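You operate a simulated robot arm through the tools that you are given. There is no shell and no other tool.

You are at the controls of a simulated robot arm. One attempt, no reset.

TASK
Clean up at the rollers: crank braked, clod binned, purple plate brushed, trough's soil drawer shut.
Fine: brake to HOLD before the clod is taken; clod in the tub by the rollers; brush the plate clean and put the brush back where it lay; the potato stays on the rollers. Set down upright: purple brush. What is to be rubbed or washed off counts as gone when no trace of it is left.

The check looks at the end state, three seconds after you hand in, the way a careful person would. Anything else that was tipped, shoved, dropped, spilled or broken makes it a failure.

THE ROBOT
A 7-joint arm with a two-finger parallel gripper, fixed in place. Base frame: the origin is on the floor under the middle of its stand, x ahead of it, y to its left, z up; the work surface is at about z = 600. Lengths are in mm, angles in degrees, forces in N, time in s.
With the tool pointing down near the work surface it reaches from about 100 to 640 mm from the base axis. Its first joint turns from -66.0 to 66.0 degrees. Payload 1.57 kg.
The TCP is the grasp point between the finger pads, 30 mm short of the fingertips. In the tool frame z runs along the fingers and y along their closing line. The gripper opens to 80 mm. The fingers are 17 mm wide and 12 mm thick; the gripper's body (40 by 82 mm) begins 80 mm behind the TCP.
Orientation is told as [roll, pitch, yaw] about the base's x, y, z axes, in that order, counted from this pose: with the fingers straight down and closing along the base's y, the tool's x points along the base's -x, its y along +y and its z along -z.

THE INTERFACE
- The arm moves only by the tool nudge_tool. Its argument "rows" is text: rows parted by semicolons, each of 7 numbers parted by spaces: the shift along the tool's x, y, z in mm, then the turn, a rotation vector about the tool's x, y, z in degrees, then the gripper command, from -1 (shut) to 1 (fully open), values between in proportion. In form: dx dy dz wx wy wz gripper; .... A call has 1 to 20 rows; each row is the pose to reach, as a shift and turn from the pose commanded when the call began, along the tool's axes at that moment. Each row takes 0.2 s and may step no farther than 50 mm and 8.6 degrees from the row before; otherwise, or with a gripper value out of range, the whole call is refused. A pose out of reach is approached as far as the arm can. The call stops where the force on the tool passes 90 N (or 10 N more than at its start, if that is more) or the arm is blocked; 0.2 s more then pass. The fingers move at their own pace (about 72 mm/s each) and stop on an object; they squeeze with about 39 N. The grip force told is the motor's: it shows also when the fingers shut on nothing. Time passes only in rows, and 0.2 s behind the last, so rows that repeat a pose let the fingers close. It gives the time, the measured TCP pose, the force on the tool (base axes), the opening and the grip force at its end, in the units of the frame above (readings bear some noise), with the torque about the TCP (base axes, N m) and any sound that the robot's microphone picked up.
- Cameras (640 x 400 px; columns grow to the right, rows downward): "scene" is fixed at [48.5, 432.1, 1411.3]; the picture's right is [-0.80, -0.60, 0.00], its down [-0.41, 0.56, -0.72] and it looks along [0.43, -0.58, -0.69] (base axes); focal length 348 px, centre (320, 200). "wrist" rides on the gripper at [72, -7, -122] in the tool frame; the picture's right is [0.09, 1.00, 0.00], its down [-0.84, 0.08, -0.54] and it looks along [-0.54, 0.05, 0.84] (tool axes); focal length 238 px, centre (320, 200). There is no depth. A picture from a camera that has moved, and an enlarged one, comes with that camera's place and axes in the base frame and with its lens.
- camera(camera): a new picture of that camera. The clock stands still meanwhile.
- zoom(camera, box): a new picture of the part [left, top, right, bottom] of that camera's present view, enlarged. The clock stands still meanwhile.
- sign_off(): hands the job in; it is judged then, once.

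Places have to be worked out from the pictures, the camera data and where the tool is seen. Open the gripper and draw the arm clear of the work before you hand the job in, unless the task says otherwise.

The tools are called after "Emit:" by a JSON object that holds its "method" and its "body". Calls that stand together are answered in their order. nudge_tool: Moves the arm, as the interface text tells. Its arguments: {"type":"object","properties":{"rows":{"type":"string"}},"required":["rows"]} The other tools are called the same way: camera (camera) takes a picture; zoom (camera, box) takes an enlarged picture of a part of a camera's view; sign_off () hands the job in.

At the start:

```text
t: 0.0
ee_pos: [372.2, -51.0, 946.0]
orientation: [0.0, 0.0, -0.1]
wrist_force: [-0.7, -0.4, 0.3]
torque: [0.02, -0.01, 0.0]
grip_width: 80.0
finger_force: 0.0
```

scene: 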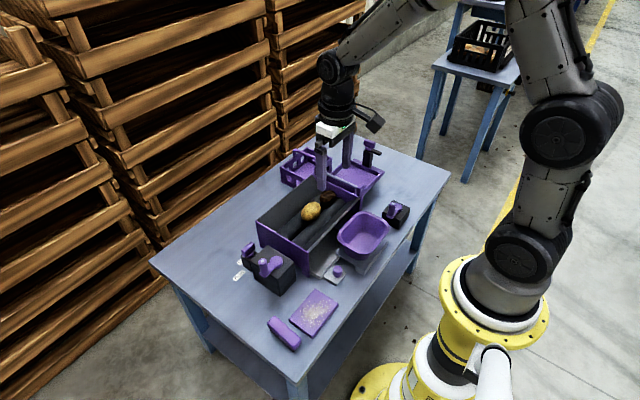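
wrist: 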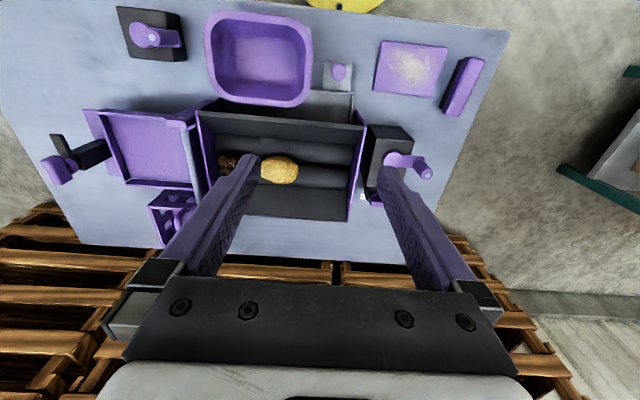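

I start by taking enlarged views of the work area to identify the parts.

Emit:
{"method": "zoom", "body": {"camera": "scene", "box": [220, 130, 420, 255]}}

Emit:
{"method": "zoom", "body": {"camera": "scene", "box": [220, 230, 380, 360]}}

Emit:
{"method": "zoom", "body": {"camera": "wrist", "box": [180, 0, 500, 220]}}

Emit:
{"method": "zoom", "body": {"camera": "wrist", "box": [30, 0, 350, 250]}}

```text
3.20 times, centred on (320, 192) of scene
camera zoom: at [48.5, 432.1, 1411.3], right [-0.8, -0.6, 0.0], down [-0.41, 0.56, -0.72], along [0.43, -0.58, -0.69], focal length 1115 px, centre (320, 224)
```

zoom: 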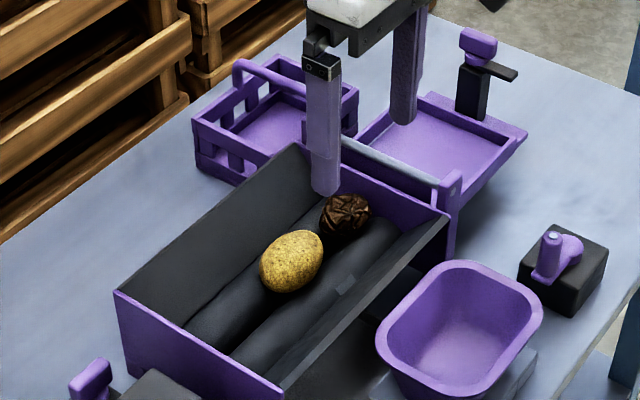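

```text
3.08 times, centred on (300, 295) of scene
camera zoom: at [48.5, 432.1, 1411.3], right [-0.8, -0.6, 0.0], down [-0.41, 0.56, -0.72], along [0.43, -0.58, -0.69], focal length 1072 px, centre (382, -92)
```

zoom: 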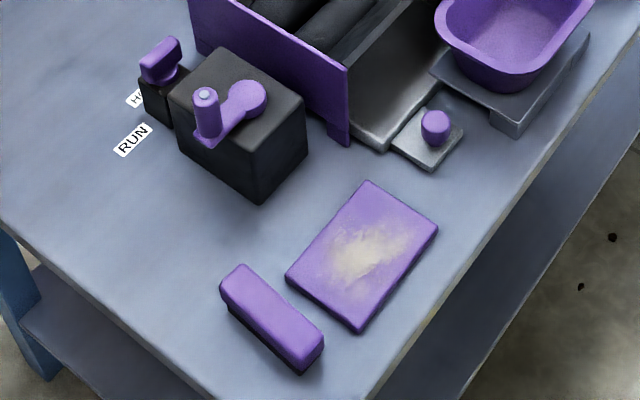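

```text
1.82 times, centred on (340, 110) of wrist
camera zoom: at [298.4, -57.8, 1069.3], right [-0.09, 1.0, 0.0], down [0.84, 0.08, 0.54], along [0.54, 0.05, -0.84], focal length 433 px, centre (284, 364)
```

zoom: 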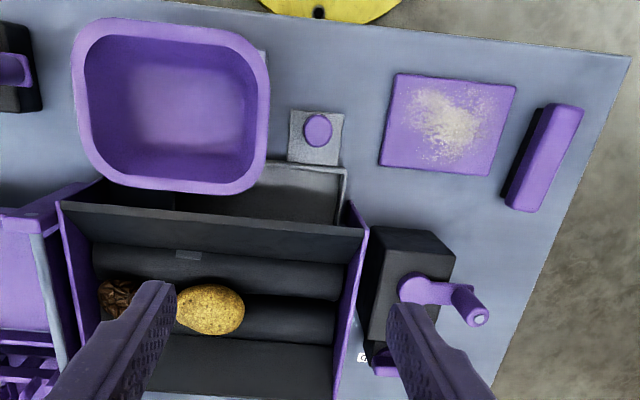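

```text
1.60 times, centred on (190, 125) of wrist
camera zoom: at [298.4, -57.8, 1069.3], right [-0.09, 1.0, 0.0], down [0.84, 0.08, 0.54], along [0.54, 0.05, -0.84], focal length 381 px, centre (528, 320)
```

zoom: 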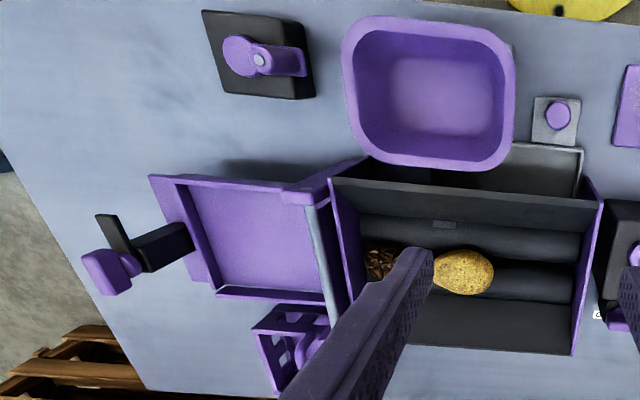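

The pictures show the trough with potato and clod, a crank box with a brake lever (HOLD/RUN labels) at about (558, 75), the plate at about (320, 95) and the brush at about (335, 186). I move the arm above the crank box to get a close look at the brake.

Emit:
{"method": "nudge_tool", "body": {"rows": "-17 23 29 0 0 0 1; -34 46 58 0 0 0 1; -50 70 87 0 0 0 1; -66 94 116 0 0 0 1; -75 110 130 0 0 0 1; -75 110 130 0 0 0 1"}}

Emit:
{"method": "camera", "body": {"camera": "wrist"}}

Emit:
{"method": "camera", "body": {"camera": "scene"}}

```text
t: 1.4
ee_pos: [448.0, 59.2, 816.8]
orientation: [0.0, 0.1, -0.1]
wrist_force: [0.4, -0.1, 0.6]
torque: [0.0, 0.0, 0.02]
grip_width: 80.0
finger_force: 0.0
```

```text
taken
camera wrist: at [375.1, 52.9, 940.2], right [-0.09, 1.0, 0.0], down [0.84, 0.08, 0.54], along [0.54, 0.05, -0.84], focal length 238 px, centre (320, 200)
```

wrist: 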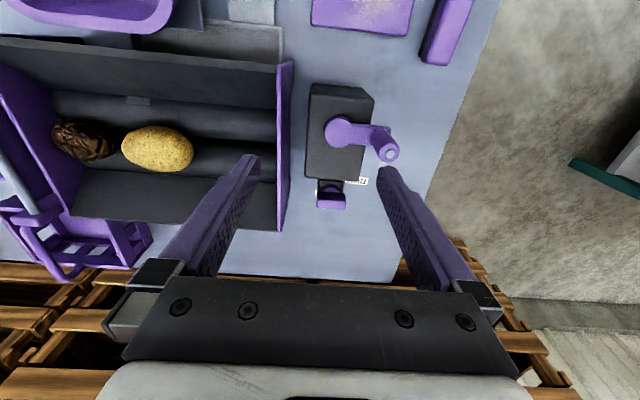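

```text
taken
```

scene: 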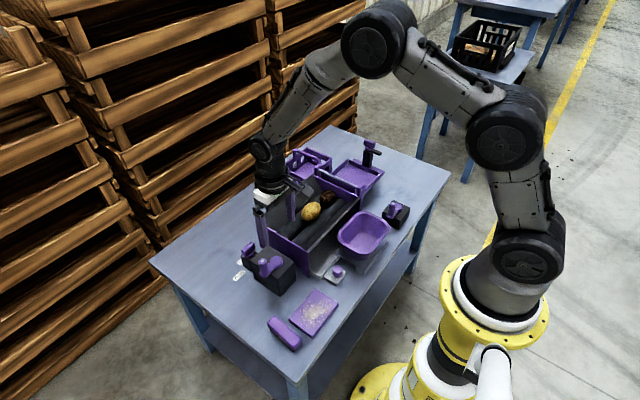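

Emit:
{"method": "zoom", "body": {"camera": "wrist", "box": [280, 70, 420, 220]}}

Emit:
{"method": "zoom", "body": {"camera": "scene", "box": [215, 220, 315, 310]}}

Emit:
{"method": "zoom", "body": {"camera": "wrist", "box": [0, 30, 300, 280]}}

```text
2.67 times, centred on (350, 145) of wrist
camera zoom: at [375.1, 52.9, 940.2], right [-0.09, 1.0, 0.0], down [0.84, 0.08, 0.54], along [0.54, 0.05, -0.84], focal length 636 px, centre (240, 347)
```

zoom: 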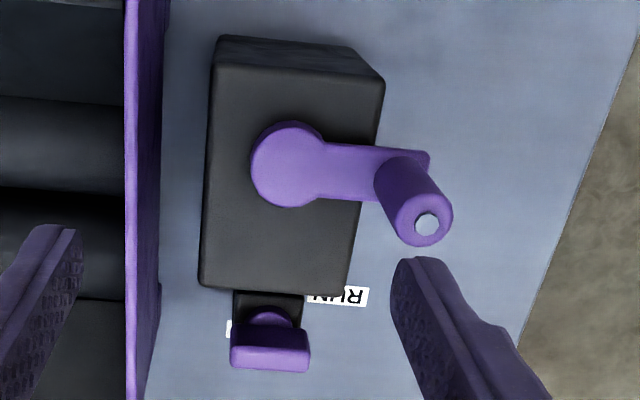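

```text
4.44 times, centred on (265, 265) of scene
camera zoom: at [48.5, 432.1, 1411.3], right [-0.8, -0.6, 0.0], down [-0.41, 0.56, -0.72], along [0.43, -0.58, -0.69], focal length 1548 px, centre (564, -89)
```

zoom: 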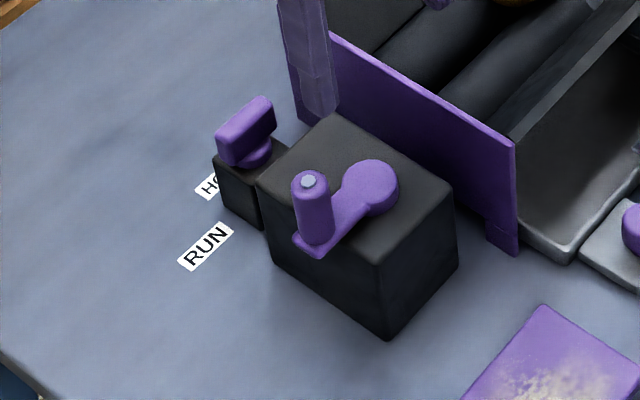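

```text
1.60 times, centred on (150, 155) of wrist
camera zoom: at [375.1, 52.9, 940.2], right [-0.09, 1.0, 0.0], down [0.84, 0.08, 0.54], along [0.54, 0.05, -0.84], focal length 381 px, centre (592, 272)
```

zoom: 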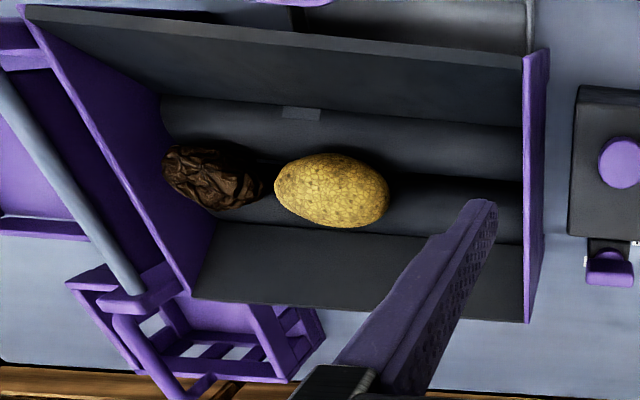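

I zoom further on the brake lever in both views to understand how it moves.

Emit:
{"method": "zoom", "body": {"camera": "scene", "box": [232, 236, 272, 274]}}

Emit:
{"method": "zoom", "body": {"camera": "wrist", "box": [305, 165, 385, 215]}}

Emit:
{"method": "zoom", "body": {"camera": "scene", "box": [320, 230, 400, 295]}}

```text
10.53 times, centred on (252, 255) of scene
camera zoom: at [48.5, 432.1, 1411.3], right [-0.8, -0.6, 0.0], down [-0.41, 0.56, -0.72], along [0.43, -0.58, -0.69], focal length 3667 px, centre (1036, -379)
```

zoom: 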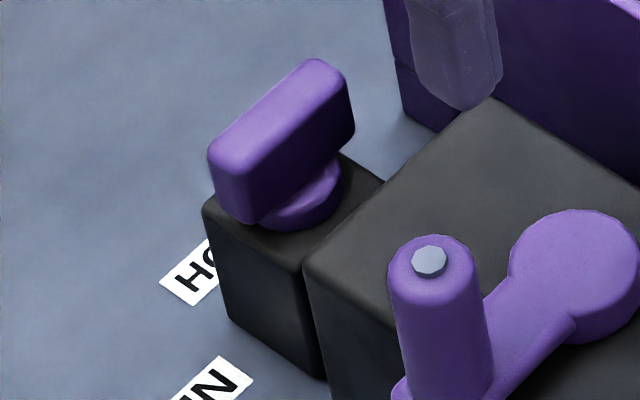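

```text
8.00 times, centred on (345, 190) of wrist
camera zoom: at [375.1, 52.9, 940.2], right [-0.09, 1.0, 0.0], down [0.84, 0.08, 0.54], along [0.54, 0.05, -0.84], focal length 1907 px, centre (120, 280)
```

zoom: 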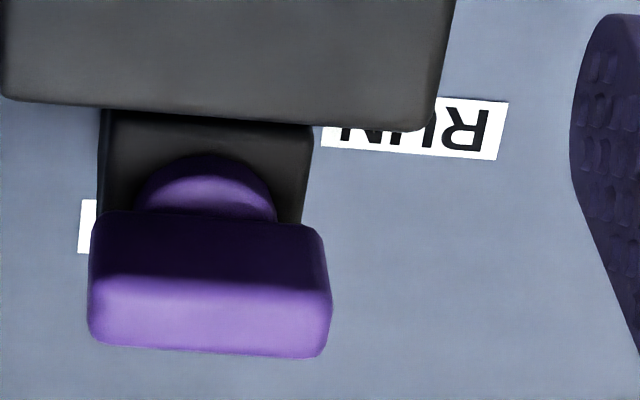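

```text
6.15 times, centred on (360, 262) of scene
camera zoom: at [48.5, 432.1, 1411.3], right [-0.8, -0.6, 0.0], down [-0.41, 0.56, -0.72], along [0.43, -0.58, -0.69], focal length 2144 px, centre (74, -185)
```

zoom: 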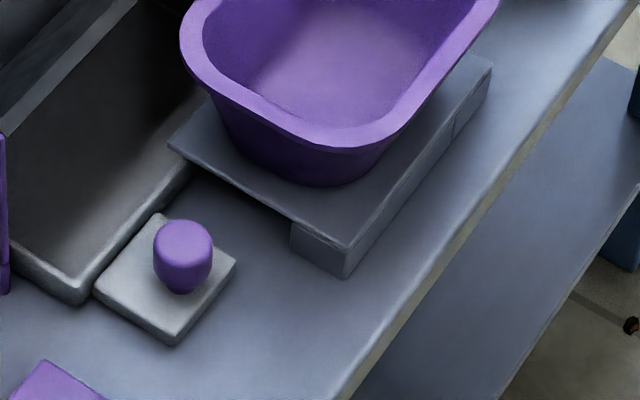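

The brake is a T-handle on a vertical stem at about (543, 83, 679), its bar along y pointing at RUN, with HOLD lying toward +x, so it needs a quarter turn clockwise seen from above. I move over it with the gripper yawed +90 (closing along x) and half open, and then look again.

Emit:
{"method": "nudge_tool", "body": {"rows": "-10 2 0 0 0 -8 0.1; -20 4 0 0 0 -16 0.1; -30 8 0 0 0 -24 0.1; -40 10 0 0 0 -32 0.1; -50 12 0 0 0 -40 0.1; -60 14 0 0 0 -48 0.1; -70 16 0 0 0 -56 0.1; -80 18 0 0 0 -64 0.1; -86 20 0 0 0 -72 0.1; -92 22 0 0 0 -80 0.1; -95 24 5 0 0 -88 0.1; -95 24 10 0 0 -90 0.1; -95 24 10 0 0 -90 0.1"}}

Emit:
{"method": "camera", "body": {"camera": "wrist"}}

Emit:
{"method": "zoom", "body": {"camera": "scene", "box": [205, 180, 325, 300]}}

```text
t: 4.2
ee_pos: [542.4, 81.7, 808.0]
orientation: [-0.1, 0.0, 90.1]
wrist_force: [-0.8, 0.0, -0.5]
torque: [-0.02, 0.01, 0.0]
grip_width: 44.1
finger_force: 0.0
```

```text
taken
camera wrist: at [547.2, 11.4, 929.1], right [-1.0, -0.09, 0.0], down [-0.08, 0.84, 0.54], along [-0.05, 0.54, -0.84], focal length 238 px, centre (320, 200)
```

wrist: 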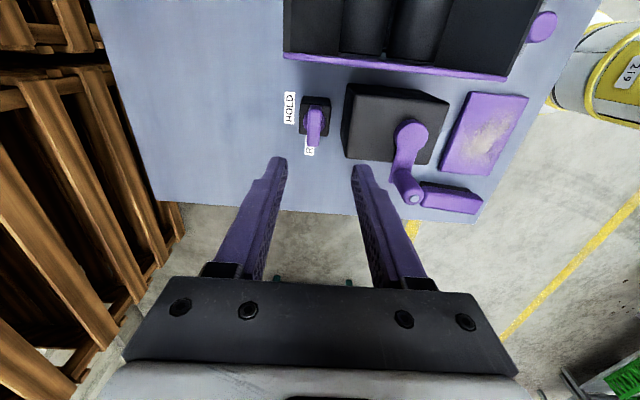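

```text
3.33 times, centred on (265, 240) of scene
camera zoom: at [48.5, 432.1, 1411.3], right [-0.8, -0.6, 0.0], down [-0.41, 0.56, -0.72], along [0.43, -0.58, -0.69], focal length 1161 px, centre (503, 67)
```

zoom: 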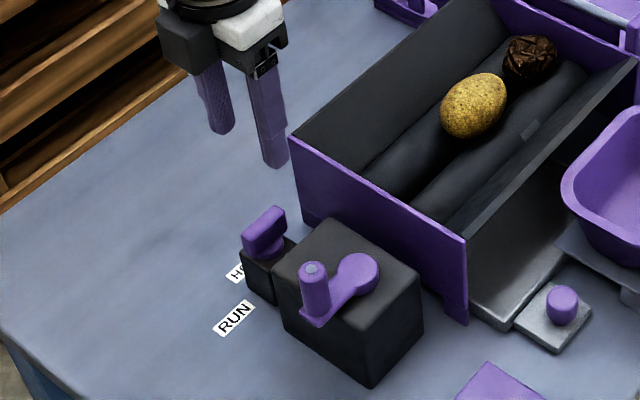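

Emit:
{"method": "zoom", "body": {"camera": "wrist", "box": [270, 70, 430, 170]}}

Emit:
{"method": "zoom", "body": {"camera": "wrist", "box": [280, 80, 360, 160]}}

```text
4.00 times, centred on (350, 120) of wrist
camera zoom: at [547.2, 11.4, 929.1], right [-1.0, -0.09, 0.0], down [-0.08, 0.84, 0.54], along [-0.05, 0.54, -0.84], focal length 953 px, centre (200, 520)
```

zoom: 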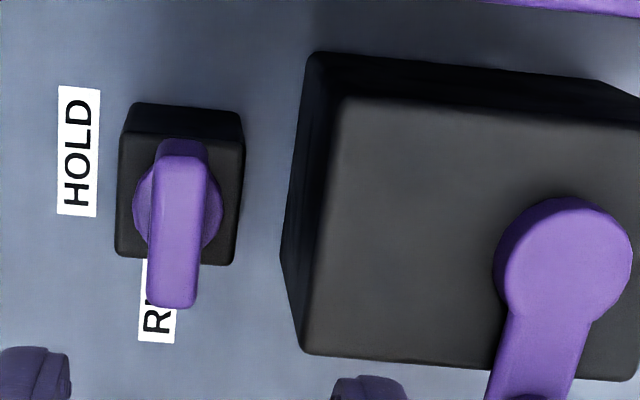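

```text
5.00 times, centred on (320, 120) of wrist
camera zoom: at [547.2, 11.4, 929.1], right [-1.0, -0.09, 0.0], down [-0.08, 0.84, 0.54], along [-0.05, 0.54, -0.84], focal length 1192 px, centre (320, 600)
```

zoom: 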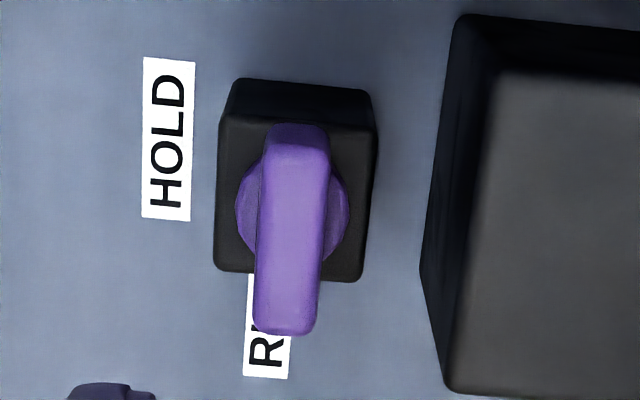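

The closer view shows the T-handle centred about 6 mm further in +x and 2 mm less in y than the tool axis, with about 29 mm of free space to the crank box. I correct, narrow the opening to 32 mm and descend part way to check alignment.

Emit:
{"method": "nudge_tool", "body": {"rows": "1 -3 0 0 0 0 -0.2; 2 -6 0 0 0 0 -0.2; 2 -6 25 0 0 0 -0.2; 2 -6 50 0 0 0 -0.2; 2 -6 75 0 0 0 -0.2; 2 -6 75 0 0 0 -0.2"}}

Emit:
{"method": "camera", "body": {"camera": "wrist"}}

Emit:
{"method": "zoom", "body": {"camera": "scene", "box": [215, 200, 295, 290]}}

```text
t: 5.6
ee_pos: [547.9, 79.4, 730.6]
orientation: [-0.1, -0.1, 89.9]
wrist_force: [0.2, 0.7, 0.1]
torque: [0.01, -0.04, 0.02]
grip_width: 32.0
finger_force: 0.1
```

```text
taken
camera wrist: at [552.9, 8.1, 852.8], right [-1.0, -0.09, 0.0], down [-0.08, 0.84, 0.54], along [-0.05, 0.54, -0.84], focal length 238 px, centre (320, 200)
```

wrist: 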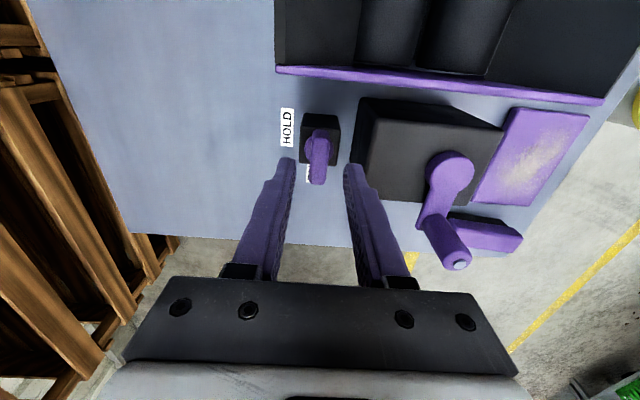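

```text
4.44 times, centred on (255, 245) of scene
camera zoom: at [48.5, 432.1, 1411.3], right [-0.8, -0.6, 0.0], down [-0.41, 0.56, -0.72], along [0.43, -0.58, -0.69], focal length 1548 px, centre (609, 0)
```

zoom: 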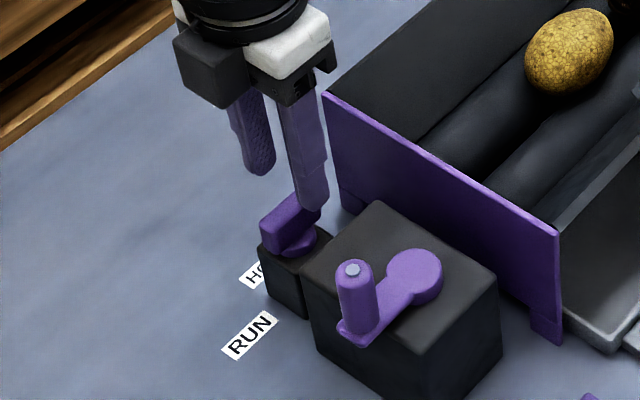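

The fingers straddle the bar well. I descend so the tips sit about 14 mm below the bar's top, then check before closing.

Emit:
{"method": "nudge_tool", "body": {"rows": "0 0 10 0 0 0 -0.2; 0 0 20 0 0 0 -0.2; 0 0 28 0 0 0 -0.2; 0 0 28 0 0 0 -0.2"}}

Emit:
{"method": "zoom", "body": {"camera": "wrist", "box": [240, 80, 400, 220]}}

Emit:
{"method": "zoom", "body": {"camera": "scene", "box": [225, 220, 285, 290]}}

```text
t: 6.6
ee_pos: [546.0, 80.1, 701.5]
orientation: [-0.1, 0.1, 90.0]
wrist_force: [-0.8, -0.7, 0.1]
torque: [-0.03, 0.01, 0.01]
grip_width: 31.8
finger_force: 0.0
```

```text
2.86 times, centred on (320, 150) of wrist
camera zoom: at [552.2, 8.8, 823.3], right [-1.0, -0.09, 0.0], down [-0.08, 0.84, 0.54], along [-0.05, 0.54, -0.84], focal length 681 px, centre (320, 343)
```

zoom: 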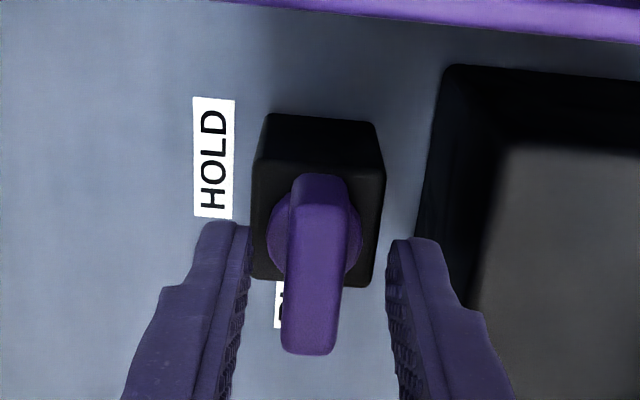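

```text
5.71 times, centred on (255, 255) of scene
camera zoom: at [48.5, 432.1, 1411.3], right [-0.8, -0.6, 0.0], down [-0.41, 0.56, -0.72], along [0.43, -0.58, -0.69], focal length 1991 px, centre (691, -114)
```

zoom: 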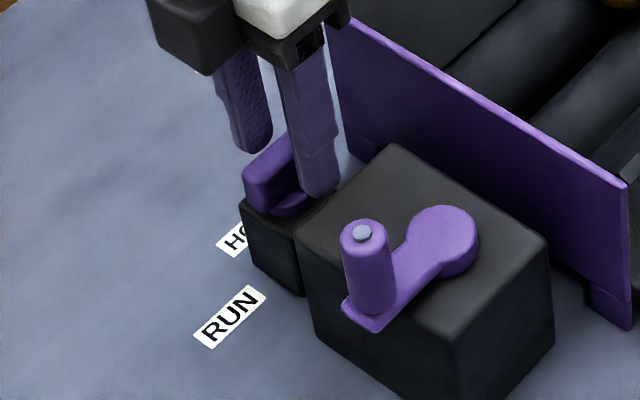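

The fingers flank the bar with clearance on both sides. I close the gripper on it.

Emit:
{"method": "nudge_tool", "body": {"rows": "0 0 0 0 0 0 -1; 0 0 0 0 0 0 -1; 0 0 0 0 0 0 -1; 0 0 0 0 0 0 -1"}}

Emit:
{"method": "zoom", "body": {"camera": "wrist", "box": [240, 80, 400, 220]}}

```text
t: 7.6
ee_pos: [547.5, 80.5, 701.9]
orientation: [-0.2, 0.0, 90.0]
wrist_force: [11.9, 0.6, -9.4]
torque: [-0.01, -0.18, -0.02]
grip_width: 14.0
finger_force: 30.2
```

```text
2.86 times, centred on (320, 150) of wrist
camera zoom: at [553.0, 8.8, 823.7], right [-1.0, -0.09, 0.0], down [-0.08, 0.84, 0.54], along [-0.05, 0.54, -0.84], focal length 681 px, centre (320, 343)
```

zoom: 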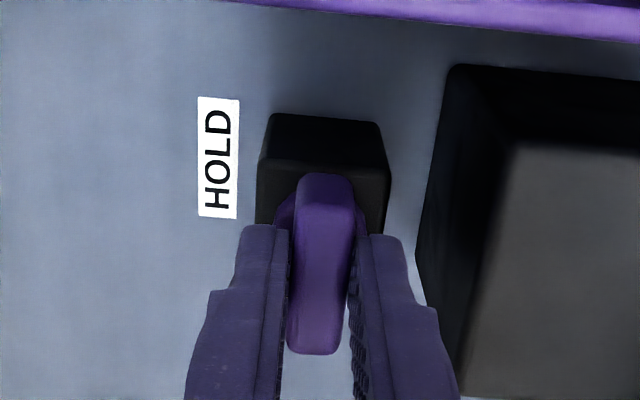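

The bar is gripped (14 mm). I shift 1 mm in +x to relieve the side load and begin turning clockwise seen from above (tool +wz).

Emit:
{"method": "nudge_tool", "body": {"rows": "0 -1 0 0 0 0 -1; 0 -1 0 0 0 6 -1; 0 -1 0 0 0 12 -1; 0 -1 0 0 0 18 -1; 0 -1 0 0 0 24 -1; 0 -1 0 0 0 24 -1"}}

Emit:
{"method": "zoom", "body": {"camera": "wrist", "box": [240, 80, 400, 220]}}

```text
t: 9.0
ee_pos: [546.6, 80.7, 701.6]
orientation: [0.2, 0.1, 65.9]
wrist_force: [6.3, 10.1, -26.6]
torque: [0.23, -0.4, -0.02]
grip_width: 14.0
finger_force: 30.1
```

```text
2.86 times, centred on (320, 150) of wrist
camera zoom: at [523.1, 12.7, 823.9], right [-0.95, 0.32, 0.0], down [0.27, 0.8, 0.54], along [0.17, 0.51, -0.84], focal length 681 px, centre (320, 343)
```

zoom: 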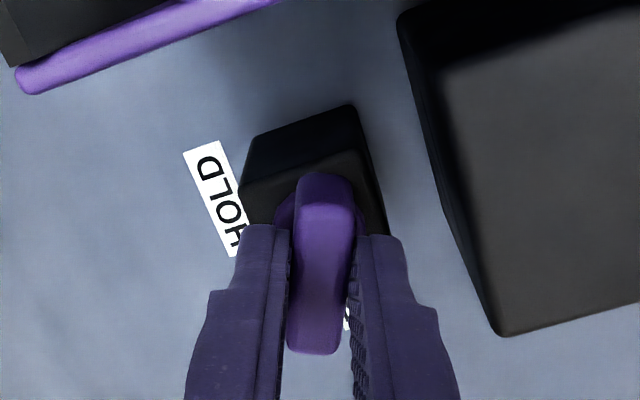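

The handle is turning with the gripper and forces are modest. I continue the turn to yaw ≈ 0, easing a millimetre down and +y.

Emit:
{"method": "nudge_tool", "body": {"rows": "-1 0 1 0 0 6 -1; -1 0 1 0 0 12 -1; -1 0 1 0 0 18 -1; -1 0 1 0 0 24 -1; -1 0 1 0 0 30 -1; -1 0 1 0 0 36 -1; -1 0 1 0 0 36 -1"}}

Emit:
{"method": "zoom", "body": {"camera": "wrist", "box": [240, 80, 400, 220]}}

```text
t: 10.6
ee_pos: [546.2, 82.4, 701.7]
orientation: [0.2, 0.4, 29.8]
wrist_force: [-19.3, 7.4, -6.1]
torque: [0.43, -0.22, 0.03]
grip_width: 14.1
finger_force: 30.8
```

```text
2.86 times, centred on (320, 150) of wrist
camera zoom: at [486.4, 40.6, 824.5], right [-0.58, 0.82, 0.0], down [0.69, 0.48, 0.54], along [0.44, 0.31, -0.84], focal length 681 px, centre (320, 343)
```

zoom: 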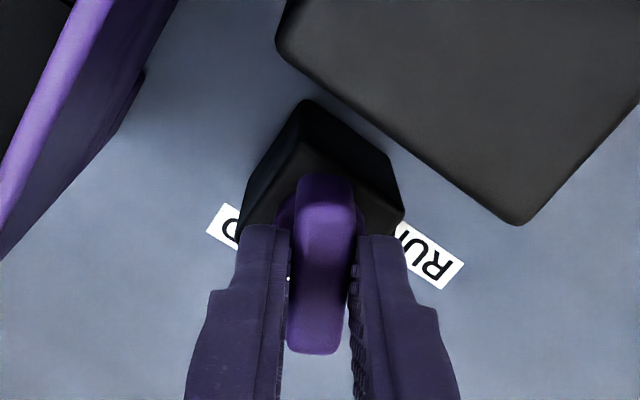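

Turned to 30° from HOLD; I finish the last 30°, easing slightly in -x to relieve the side force.

Emit:
{"method": "nudge_tool", "body": {"rows": "1 1 0 0 0 6 -1; 1 1 0 0 0 12 -1; 1 1 0 0 0 18 -1; 1 1 0 0 0 24 -1; 1 1 0 0 0 30 -1; 1 1 0 0 0 30 -1"}}

Emit:
{"method": "zoom", "body": {"camera": "wrist", "box": [240, 80, 400, 220]}}

Emit:
{"method": "zoom", "body": {"camera": "scene", "box": [225, 220, 285, 290]}}

```text
t: 12.0
ee_pos: [545.1, 82.1, 701.6]
orientation: [0.0, 0.3, -0.1]
wrist_force: [-14.7, 19.4, -11.0]
torque: [0.44, 0.55, 0.05]
grip_width: 13.8
finger_force: 30.6
```

```text
2.86 times, centred on (320, 150) of wrist
camera zoom: at [472.7, 76.9, 824.4], right [-0.09, 1.0, 0.0], down [0.84, 0.08, 0.54], along [0.54, 0.05, -0.84], focal length 681 px, centre (320, 343)
```

zoom: 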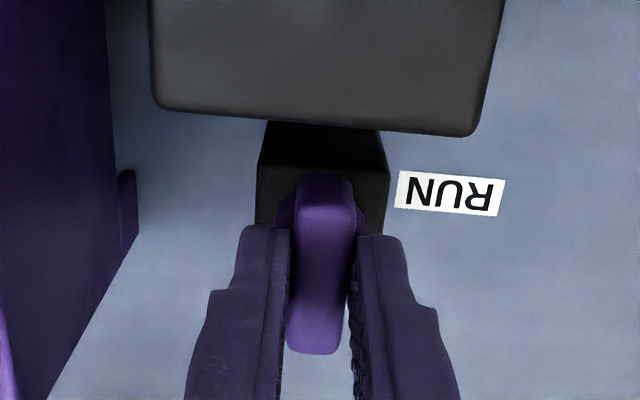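

```text
5.71 times, centred on (255, 255) of scene
camera zoom: at [48.4, 432.5, 1411.2], right [-0.8, -0.6, 0.0], down [-0.41, 0.56, -0.72], along [0.43, -0.58, -0.69], focal length 1991 px, centre (691, -114)
```

zoom: 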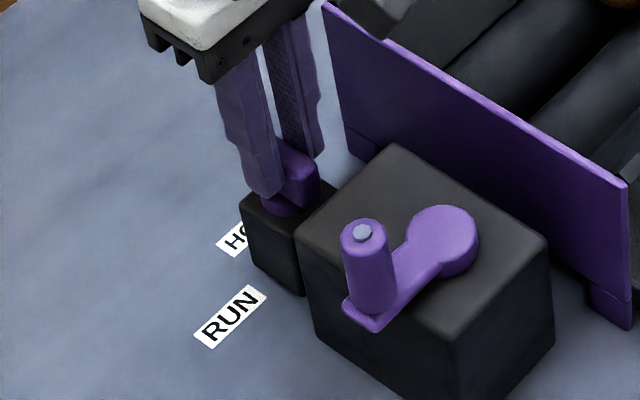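

The bar now lies along x, pointing at HOLD. I press a few degrees further to feel whether there is an end stop, then return.

Emit:
{"method": "nudge_tool", "body": {"rows": "0.5 0.5 0 0 0 2 -1; 0.5 0.5 0 0 0 4 -1; 0.5 0.5 0 0 0 4 -1"}}

```text
t: 12.8
ee_pos: [545.5, 82.9, 702.0]
orientation: [-0.1, 0.1, -3.9]
wrist_force: [-15.0, 18.6, -6.4]
torque: [0.51, 0.61, 0.68]
grip_width: 14.6
finger_force: 30.9
```

The torque jumped to 0.68 N m, so the end stop (HOLD) is reached. I turn back the few degrees of strain, open and rise.

Emit:
{"method": "nudge_tool", "body": {"rows": "0 0 0 0 0 -3 -1; 0 0 0 0 0 -3 -0.2; 0 0 0 0 0 -3 -0.2; 0 0 0 0 0 -3 -0.2; 0 0 -30 0 0 -3 -0.2; 0 0 -70 0 0 -3 -0.2; 0 0 -110 0 0 -3 0; 0 0 -110 0 0 -3 0"}}

Emit:
{"method": "camera", "body": {"camera": "wrist"}}

Emit:
{"method": "zoom", "body": {"camera": "scene", "box": [225, 220, 285, 290]}}

```text
t: 14.6
ee_pos: [545.8, 79.9, 811.8]
orientation: [-0.1, 0.0, -1.0]
wrist_force: [0.5, 0.3, 0.4]
torque: [-0.04, 0.0, 0.03]
grip_width: 39.5
finger_force: 0.1
```

```text
taken
camera wrist: at [473.5, 75.6, 933.8], right [-0.07, 1.0, 0.0], down [0.84, 0.06, 0.54], along [0.54, 0.04, -0.84], focal length 238 px, centre (320, 200)
```

wrist: 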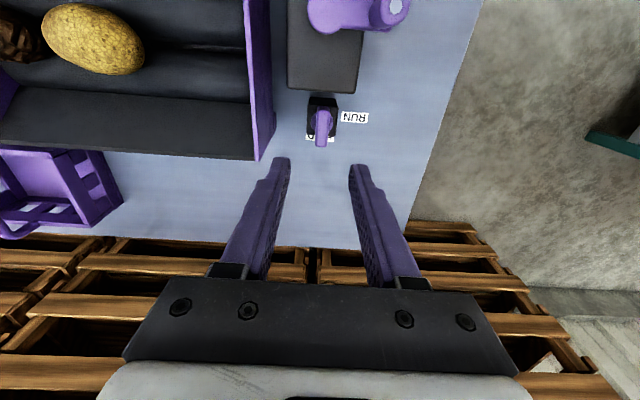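

```text
5.71 times, centred on (255, 255) of scene
camera zoom: at [48.5, 432.1, 1411.3], right [-0.8, -0.6, 0.0], down [-0.41, 0.56, -0.72], along [0.43, -0.58, -0.69], focal length 1991 px, centre (691, -114)
```

zoom: 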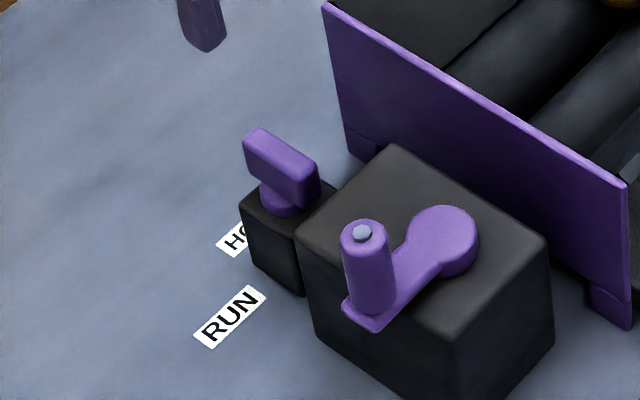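

The brake points at HOLD. Now I move over the clod, yawing to -90 so the fingers close along x (across the rollers), at a safe height, with the gripper fully open.

Emit:
{"method": "nudge_tool", "body": {"rows": "0 0 -38 0 0 0 1; 5 -25 -38 0 0 8 1; 10 -50 -38 0 0 16 1; 16 -75 -38 0 0 24 1; 21 -100 -38 0 0 32 1; 26 -125 -38 0 0 40 1; 31 -150 -38 0 0 48 1; 36 -175 -38 0 0 56 1; 41 -200 -38 0 0 64 1; 46 -225 -38 0 0 72 1; 52 -252 -38 0 0 80 1; 57 -279 -38 0 0 88 1; 57 -279 -38 0 0 89 1; 57 -279 -38 0 0 89 1"}}

Emit:
{"method": "camera", "body": {"camera": "wrist"}}

Emit:
{"method": "camera", "body": {"camera": "scene"}}

```text
t: 17.6
ee_pos: [485.2, -195.1, 850.7]
orientation: [0.0, -0.1, -90.1]
wrist_force: [-1.0, 0.4, -0.8]
torque: [0.02, 0.04, -0.01]
grip_width: 79.9
finger_force: 0.1
```

```text
taken
camera wrist: at [477.0, -122.8, 973.7], right [1.0, 0.09, 0.0], down [0.08, -0.84, 0.54], along [0.05, -0.54, -0.84], focal length 238 px, centre (320, 200)
```

wrist: 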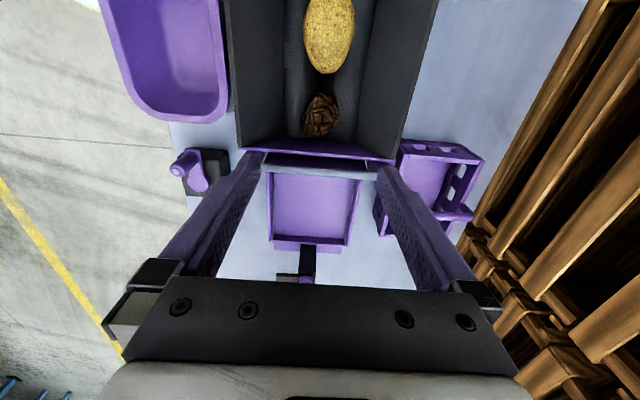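

```text
taken
```

scene: 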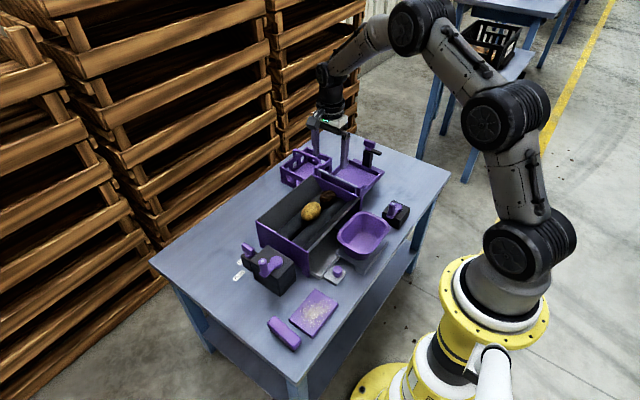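

Emit:
{"method": "zoom", "body": {"camera": "wrist", "box": [240, 0, 420, 170]}}

Emit:
{"method": "zoom", "body": {"camera": "scene", "box": [250, 160, 390, 280]}}

```text
2.35 times, centred on (330, 85) of wrist
camera zoom: at [477.0, -122.8, 973.7], right [1.0, 0.09, 0.0], down [0.08, -0.84, 0.54], along [0.05, -0.54, -0.84], focal length 561 px, centre (296, 471)
```

zoom: 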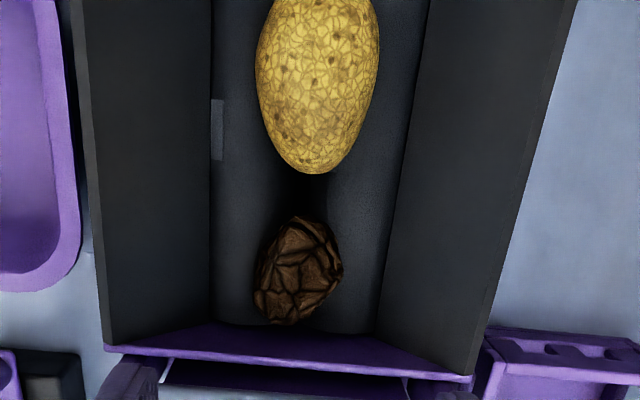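

```text
3.33 times, centred on (320, 220) of scene
camera zoom: at [48.5, 432.1, 1411.3], right [-0.8, -0.6, 0.0], down [-0.41, 0.56, -0.72], along [0.43, -0.58, -0.69], focal length 1161 px, centre (320, 133)
```

zoom: 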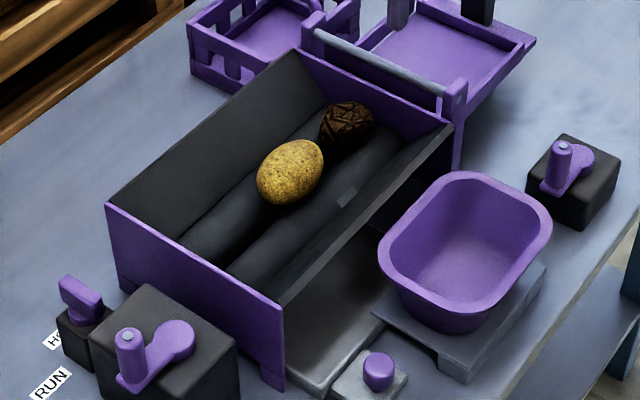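

The clod sits at about (485, -188, 693), some 45 mm wide, with clear gaps to the potato and the end wall. I shift 7 mm in +y, set the opening to 66 mm and descend to just above it for a check.

Emit:
{"method": "nudge_tool", "body": {"rows": "4 0.5 0 0 0 0 0.65; 7 0.5 20 0 0 0 0.65; 7 0.5 50 0 0 0 0.65; 7 0.5 80 0 0 0 0.65; 7 0.5 100 0 0 0 0.65; 7 0.5 100 0 0 0 0.65"}}

Emit:
{"method": "zoom", "body": {"camera": "wrist", "box": [220, 40, 420, 240]}}

Emit:
{"method": "zoom", "body": {"camera": "scene", "box": [280, 130, 380, 230]}}

```text
t: 19.0
ee_pos: [485.8, -186.9, 750.3]
orientation: [0.1, 0.0, -90.0]
wrist_force: [0.9, 0.0, -1.0]
torque: [0.0, -0.03, -0.02]
grip_width: 66.2
finger_force: 0.1
```

```text
2.00 times, centred on (320, 140) of wrist
camera zoom: at [478.4, -114.7, 872.8], right [1.0, 0.09, 0.0], down [0.08, -0.84, 0.54], along [0.05, -0.54, -0.84], focal length 477 px, centre (320, 320)
```

zoom: 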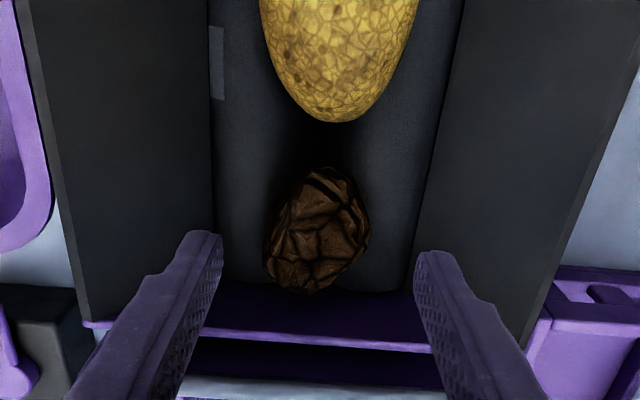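

```text
4.00 times, centred on (330, 180) of scene
camera zoom: at [48.5, 432.1, 1411.3], right [-0.8, -0.6, 0.0], down [-0.41, 0.56, -0.72], along [0.43, -0.58, -0.69], focal length 1394 px, centre (280, 280)
```

zoom: 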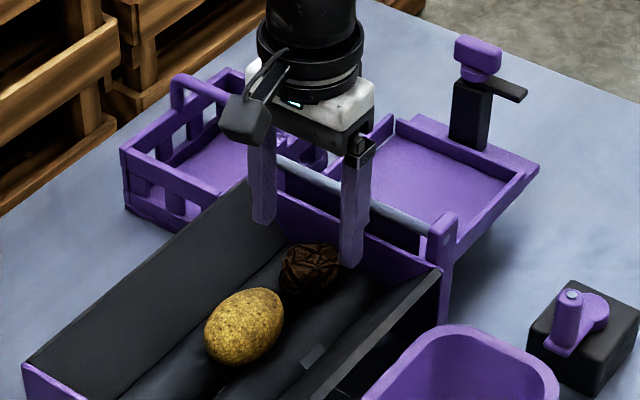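

Alignment is good (clod about 1.5 mm toward -x of the tool axis). I descend so the fingertips are at about z = 683, near the clod's lower half, checking force.

Emit:
{"method": "nudge_tool", "body": {"rows": "0 -1.5 10 0 0 0 0.65; 0 -1.5 20 0 0 0 0.65; 0 -1.5 30 0 0 0 0.65; 0 -1.5 37 0 0 0 0.65; 0 -1.5 37 0 0 0 0.65"}}

Emit:
{"method": "zoom", "body": {"camera": "wrist", "box": [220, 40, 420, 240]}}

Emit:
{"method": "zoom", "body": {"camera": "scene", "box": [290, 160, 360, 230]}}

```text
t: 20.2
ee_pos: [484.1, -187.9, 714.7]
orientation: [0.0, 0.0, -90.0]
wrist_force: [-0.3, -0.4, 0.0]
torque: [-0.02, -0.03, 0.0]
grip_width: 66.3
finger_force: 0.1
```

```text
2.00 times, centred on (320, 140) of wrist
camera zoom: at [476.5, -115.0, 837.2], right [1.0, 0.09, 0.0], down [0.08, -0.84, 0.54], along [0.05, -0.54, -0.84], focal length 477 px, centre (320, 320)
```

zoom: 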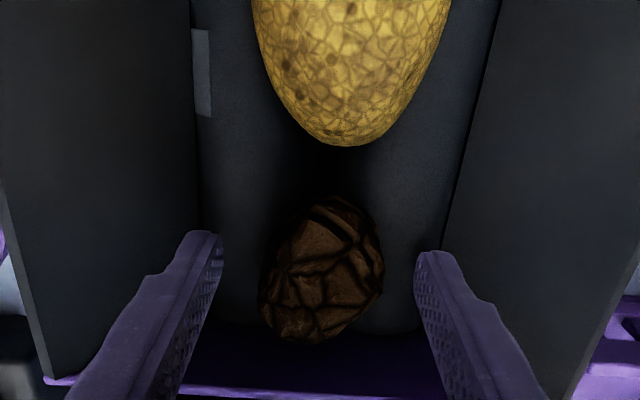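

```text
5.71 times, centred on (325, 195) of scene
camera zoom: at [48.5, 432.1, 1411.3], right [-0.8, -0.6, 0.0], down [-0.41, 0.56, -0.72], along [0.43, -0.58, -0.69], focal length 1991 px, centre (291, 229)
```

zoom: 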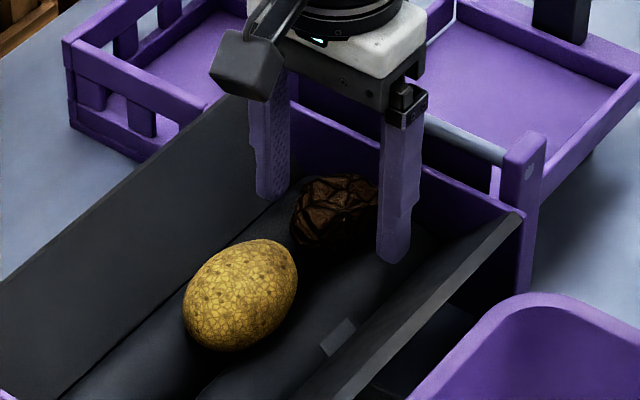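

The clod is centred between the fingers, no contact yet. I lower another 4 mm and close on it.

Emit:
{"method": "nudge_tool", "body": {"rows": "0 0 4 0 0 0 0.65; 0 0 4 0 0 0 0.4; 0 0 4 0 0 0 -1; 0 0 4 0 0 0 -1; 0 0 4 0 0 0 -1; 0 0 4 0 0 0 -1; 0 0 4 0 0 0 -1"}}

Emit:
{"method": "zoom", "body": {"camera": "wrist", "box": [220, 40, 420, 240]}}

Emit:
{"method": "zoom", "body": {"camera": "scene", "box": [290, 160, 360, 230]}}

```text
t: 21.8
ee_pos: [483.8, -188.0, 710.3]
orientation: [0.1, 0.0, -90.0]
wrist_force: [4.7, -0.5, 2.3]
torque: [-0.04, -0.14, -0.05]
grip_width: 42.5
finger_force: 38.6
```

```text
2.00 times, centred on (320, 140) of wrist
camera zoom: at [477.0, -115.7, 832.7], right [1.0, 0.09, 0.0], down [0.08, -0.84, 0.54], along [0.05, -0.54, -0.84], focal length 477 px, centre (320, 320)
```

zoom: 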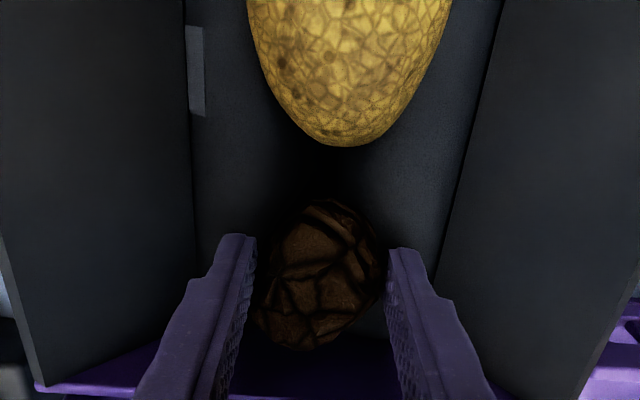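

```text
5.71 times, centred on (325, 195) of scene
camera zoom: at [48.5, 432.1, 1411.3], right [-0.8, -0.6, 0.0], down [-0.41, 0.56, -0.72], along [0.43, -0.58, -0.69], focal length 1991 px, centre (291, 229)
```

zoom: 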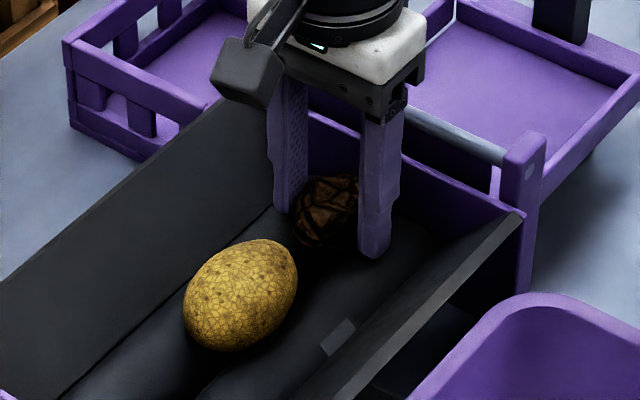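

The clod is held (42.5 mm, 38.6 N). I lift it straight up and verify it comes along and the potato stays.

Emit:
{"method": "nudge_tool", "body": {"rows": "0 0 -8 0 0 0 -1; 0 0 -18 0 0 0 -1; 0 0 -30 0 0 0 -1; 0 0 -50 0 0 0 -1; 0 0 -75 0 0 0 -1; 0 0 -100 0 0 0 -1; 0 0 -125 0 0 0 -1; 0 0 -140 0 0 0 -1; 0 0 -140 0 0 0 -1"}}

Emit:
{"method": "camera", "body": {"camera": "wrist"}}

Emit:
{"method": "camera", "body": {"camera": "scene"}}

```text
t: 23.8
ee_pos: [485.4, -189.5, 849.3]
orientation: [0.0, 0.0, -90.0]
wrist_force: [-0.1, -0.4, -1.1]
torque: [0.05, -0.01, -0.03]
grip_width: 42.0
finger_force: 39.1
```

```text
taken
camera wrist: at [476.8, -116.8, 971.8], right [1.0, 0.09, 0.0], down [0.08, -0.84, 0.54], along [0.05, -0.54, -0.84], focal length 238 px, centre (320, 200)
```

wrist: 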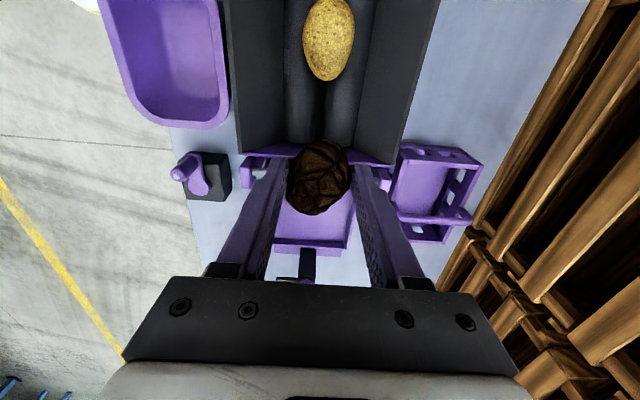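

```text
taken
```

scene: 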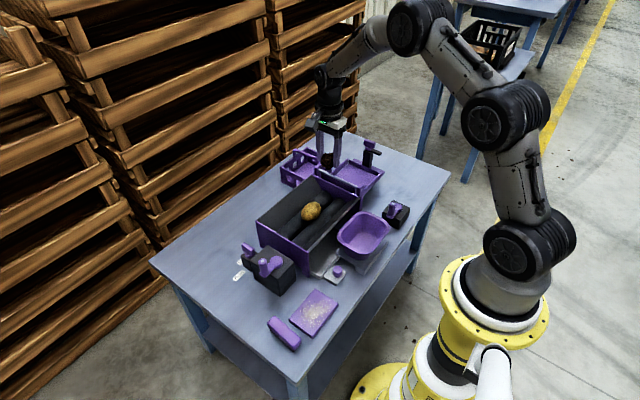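

The clod is lifted and the potato is still on the rollers. I carry it over the tub (about (324, -142)) at this height, yawing back to 0 so the fingers open along the tub's long side.

Emit:
{"method": "nudge_tool", "body": {"rows": "4 -14 0 0 0 -8 -1; 8 -28 0 0 0 -16 -1; 12 -42 0 0 0 -24 -1; 16 -56 0 0 0 -32 -1; 20 -70 0 0 0 -40 -1; 24 -84 0 0 0 -48 -1; 28 -98 0 0 0 -56 -1; 32 -112 0 0 0 -64 -1; 36 -126 0 0 0 -72 -1; 40 -140 0 0 0 -80 -1; 44 -152 0 0 0 -88 -1; 47 -161 0 0 0 -90 -1; 47 -161 0 0 0 -90 -1"}}

Emit:
{"method": "camera", "body": {"camera": "wrist"}}

Emit:
{"method": "camera", "body": {"camera": "scene"}}

```text
t: 26.6
ee_pos: [322.6, -142.3, 849.4]
orientation: [-0.1, 0.0, 0.1]
wrist_force: [-0.1, 0.2, -0.8]
torque: [0.0, -0.01, 0.02]
grip_width: 41.5
finger_force: 39.2
```

```text
taken
camera wrist: at [249.2, -148.2, 971.3], right [-0.09, 1.0, 0.0], down [0.84, 0.08, 0.54], along [0.54, 0.05, -0.84], focal length 238 px, centre (320, 200)
```

wrist: 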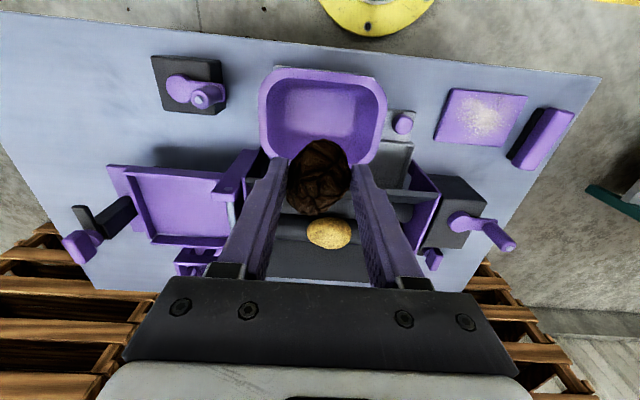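

```text
taken
```

scene: 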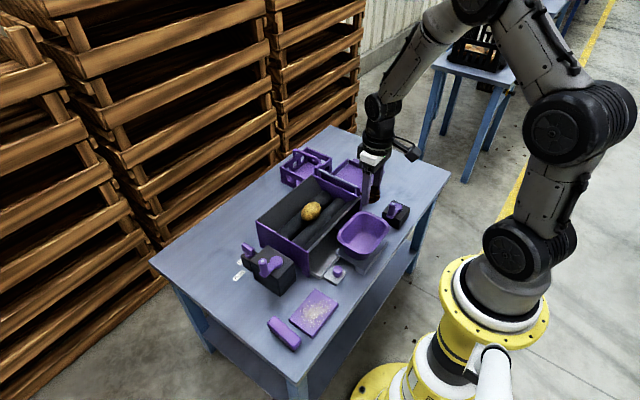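

The tool is nearly centred over the tub (centre about (320, -140)). I lower into it in stages.

Emit:
{"method": "nudge_tool", "body": {"rows": "2 2 25 0 0 0 -1; 2 2 50 0 0 0 -1; 2 2 75 0 0 0 -1; 2 2 100 0 0 0 -1; 2 2 115 0 0 0 -1; 2 2 115 0 0 0 -1"}}

Emit:
{"method": "zoom", "body": {"camera": "wrist", "box": [200, 20, 440, 260]}}

Emit:
{"method": "zoom", "body": {"camera": "scene", "box": [315, 180, 425, 280]}}

```text
t: 28.0
ee_pos: [318.8, -138.8, 734.4]
orientation: [0.0, 0.0, 0.0]
wrist_force: [-0.1, -0.3, -0.3]
torque: [0.03, 0.0, 0.01]
grip_width: 41.4
finger_force: 39.2
```

```text
1.67 times, centred on (320, 140) of wrist
camera zoom: at [246.7, -144.6, 857.1], right [-0.09, 1.0, 0.0], down [0.84, 0.08, 0.54], along [0.54, 0.05, -0.84], focal length 397 px, centre (320, 300)
```

zoom: 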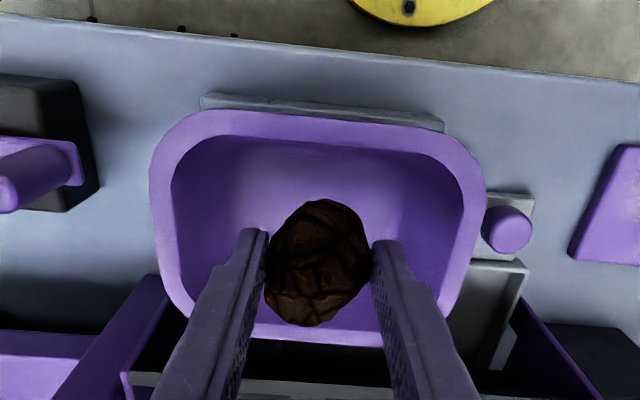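

```text
4.00 times, centred on (370, 230) of scene
camera zoom: at [48.5, 432.1, 1411.3], right [-0.8, -0.6, 0.0], down [-0.41, 0.56, -0.72], along [0.43, -0.58, -0.69], focal length 1394 px, centre (120, 80)
```

zoom: 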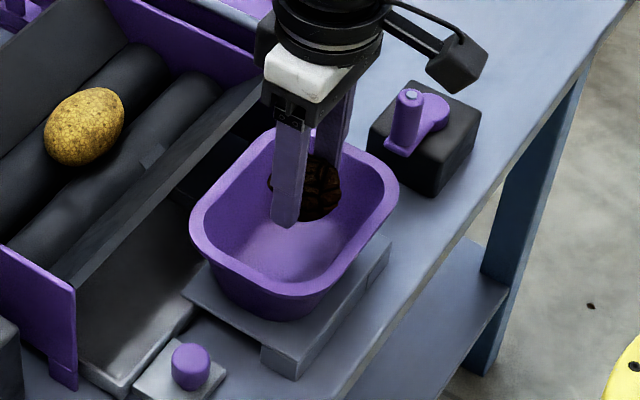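

The clod is centred over the tub. I lower further to bring the clod close to the tub floor, watching the force.

Emit:
{"method": "nudge_tool", "body": {"rows": "-1 0 12 0 0 0 -1; -1 0 24 0 0 0 -1; -1 0 34 0 0 0 -1; -1 0 40 0 0 0 -1; -1 0 40 0 0 0 -1"}}

Emit:
{"method": "zoom", "body": {"camera": "wrist", "box": [200, 20, 440, 260]}}

Emit:
{"method": "zoom", "body": {"camera": "scene", "box": [315, 180, 425, 280]}}

```text
t: 29.2
ee_pos: [320.7, -137.7, 695.8]
orientation: [0.0, 0.0, 0.1]
wrist_force: [-0.5, -0.4, -0.6]
torque: [-0.04, -0.02, 0.02]
grip_width: 41.1
finger_force: 39.1
```

```text
1.67 times, centred on (320, 140) of wrist
camera zoom: at [248.1, -144.9, 817.6], right [-0.09, 1.0, 0.0], down [0.84, 0.08, 0.54], along [0.54, 0.05, -0.84], focal length 397 px, centre (320, 300)
```

zoom: 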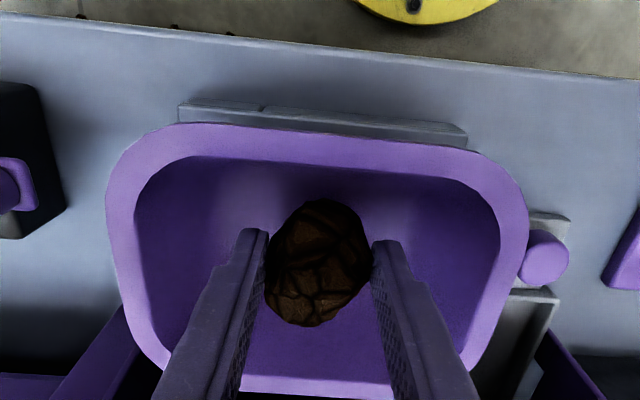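

```text
4.00 times, centred on (370, 230) of scene
camera zoom: at [48.5, 432.1, 1411.3], right [-0.8, -0.6, 0.0], down [-0.41, 0.56, -0.72], along [0.43, -0.58, -0.69], focal length 1394 px, centre (120, 80)
```

zoom: 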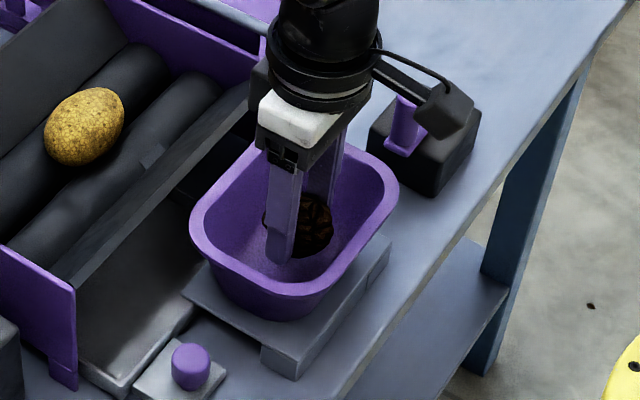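

Still no contact; I lower 8 mm more in small steps to feel for the floor.

Emit:
{"method": "nudge_tool", "body": {"rows": "0 0 3 0 0 0 -1; 0 0 6 0 0 0 -1; 0 0 9 0 0 0 -1; 0 0 9 0 0 0 -1"}}

```text
t: 30.2
ee_pos: [321.7, -138.9, 685.2]
orientation: [-0.1, 0.0, 0.0]
wrist_force: [0.6, -0.1, -1.4]
torque: [0.0, -0.01, -0.03]
grip_width: 40.7
finger_force: 39.1
```

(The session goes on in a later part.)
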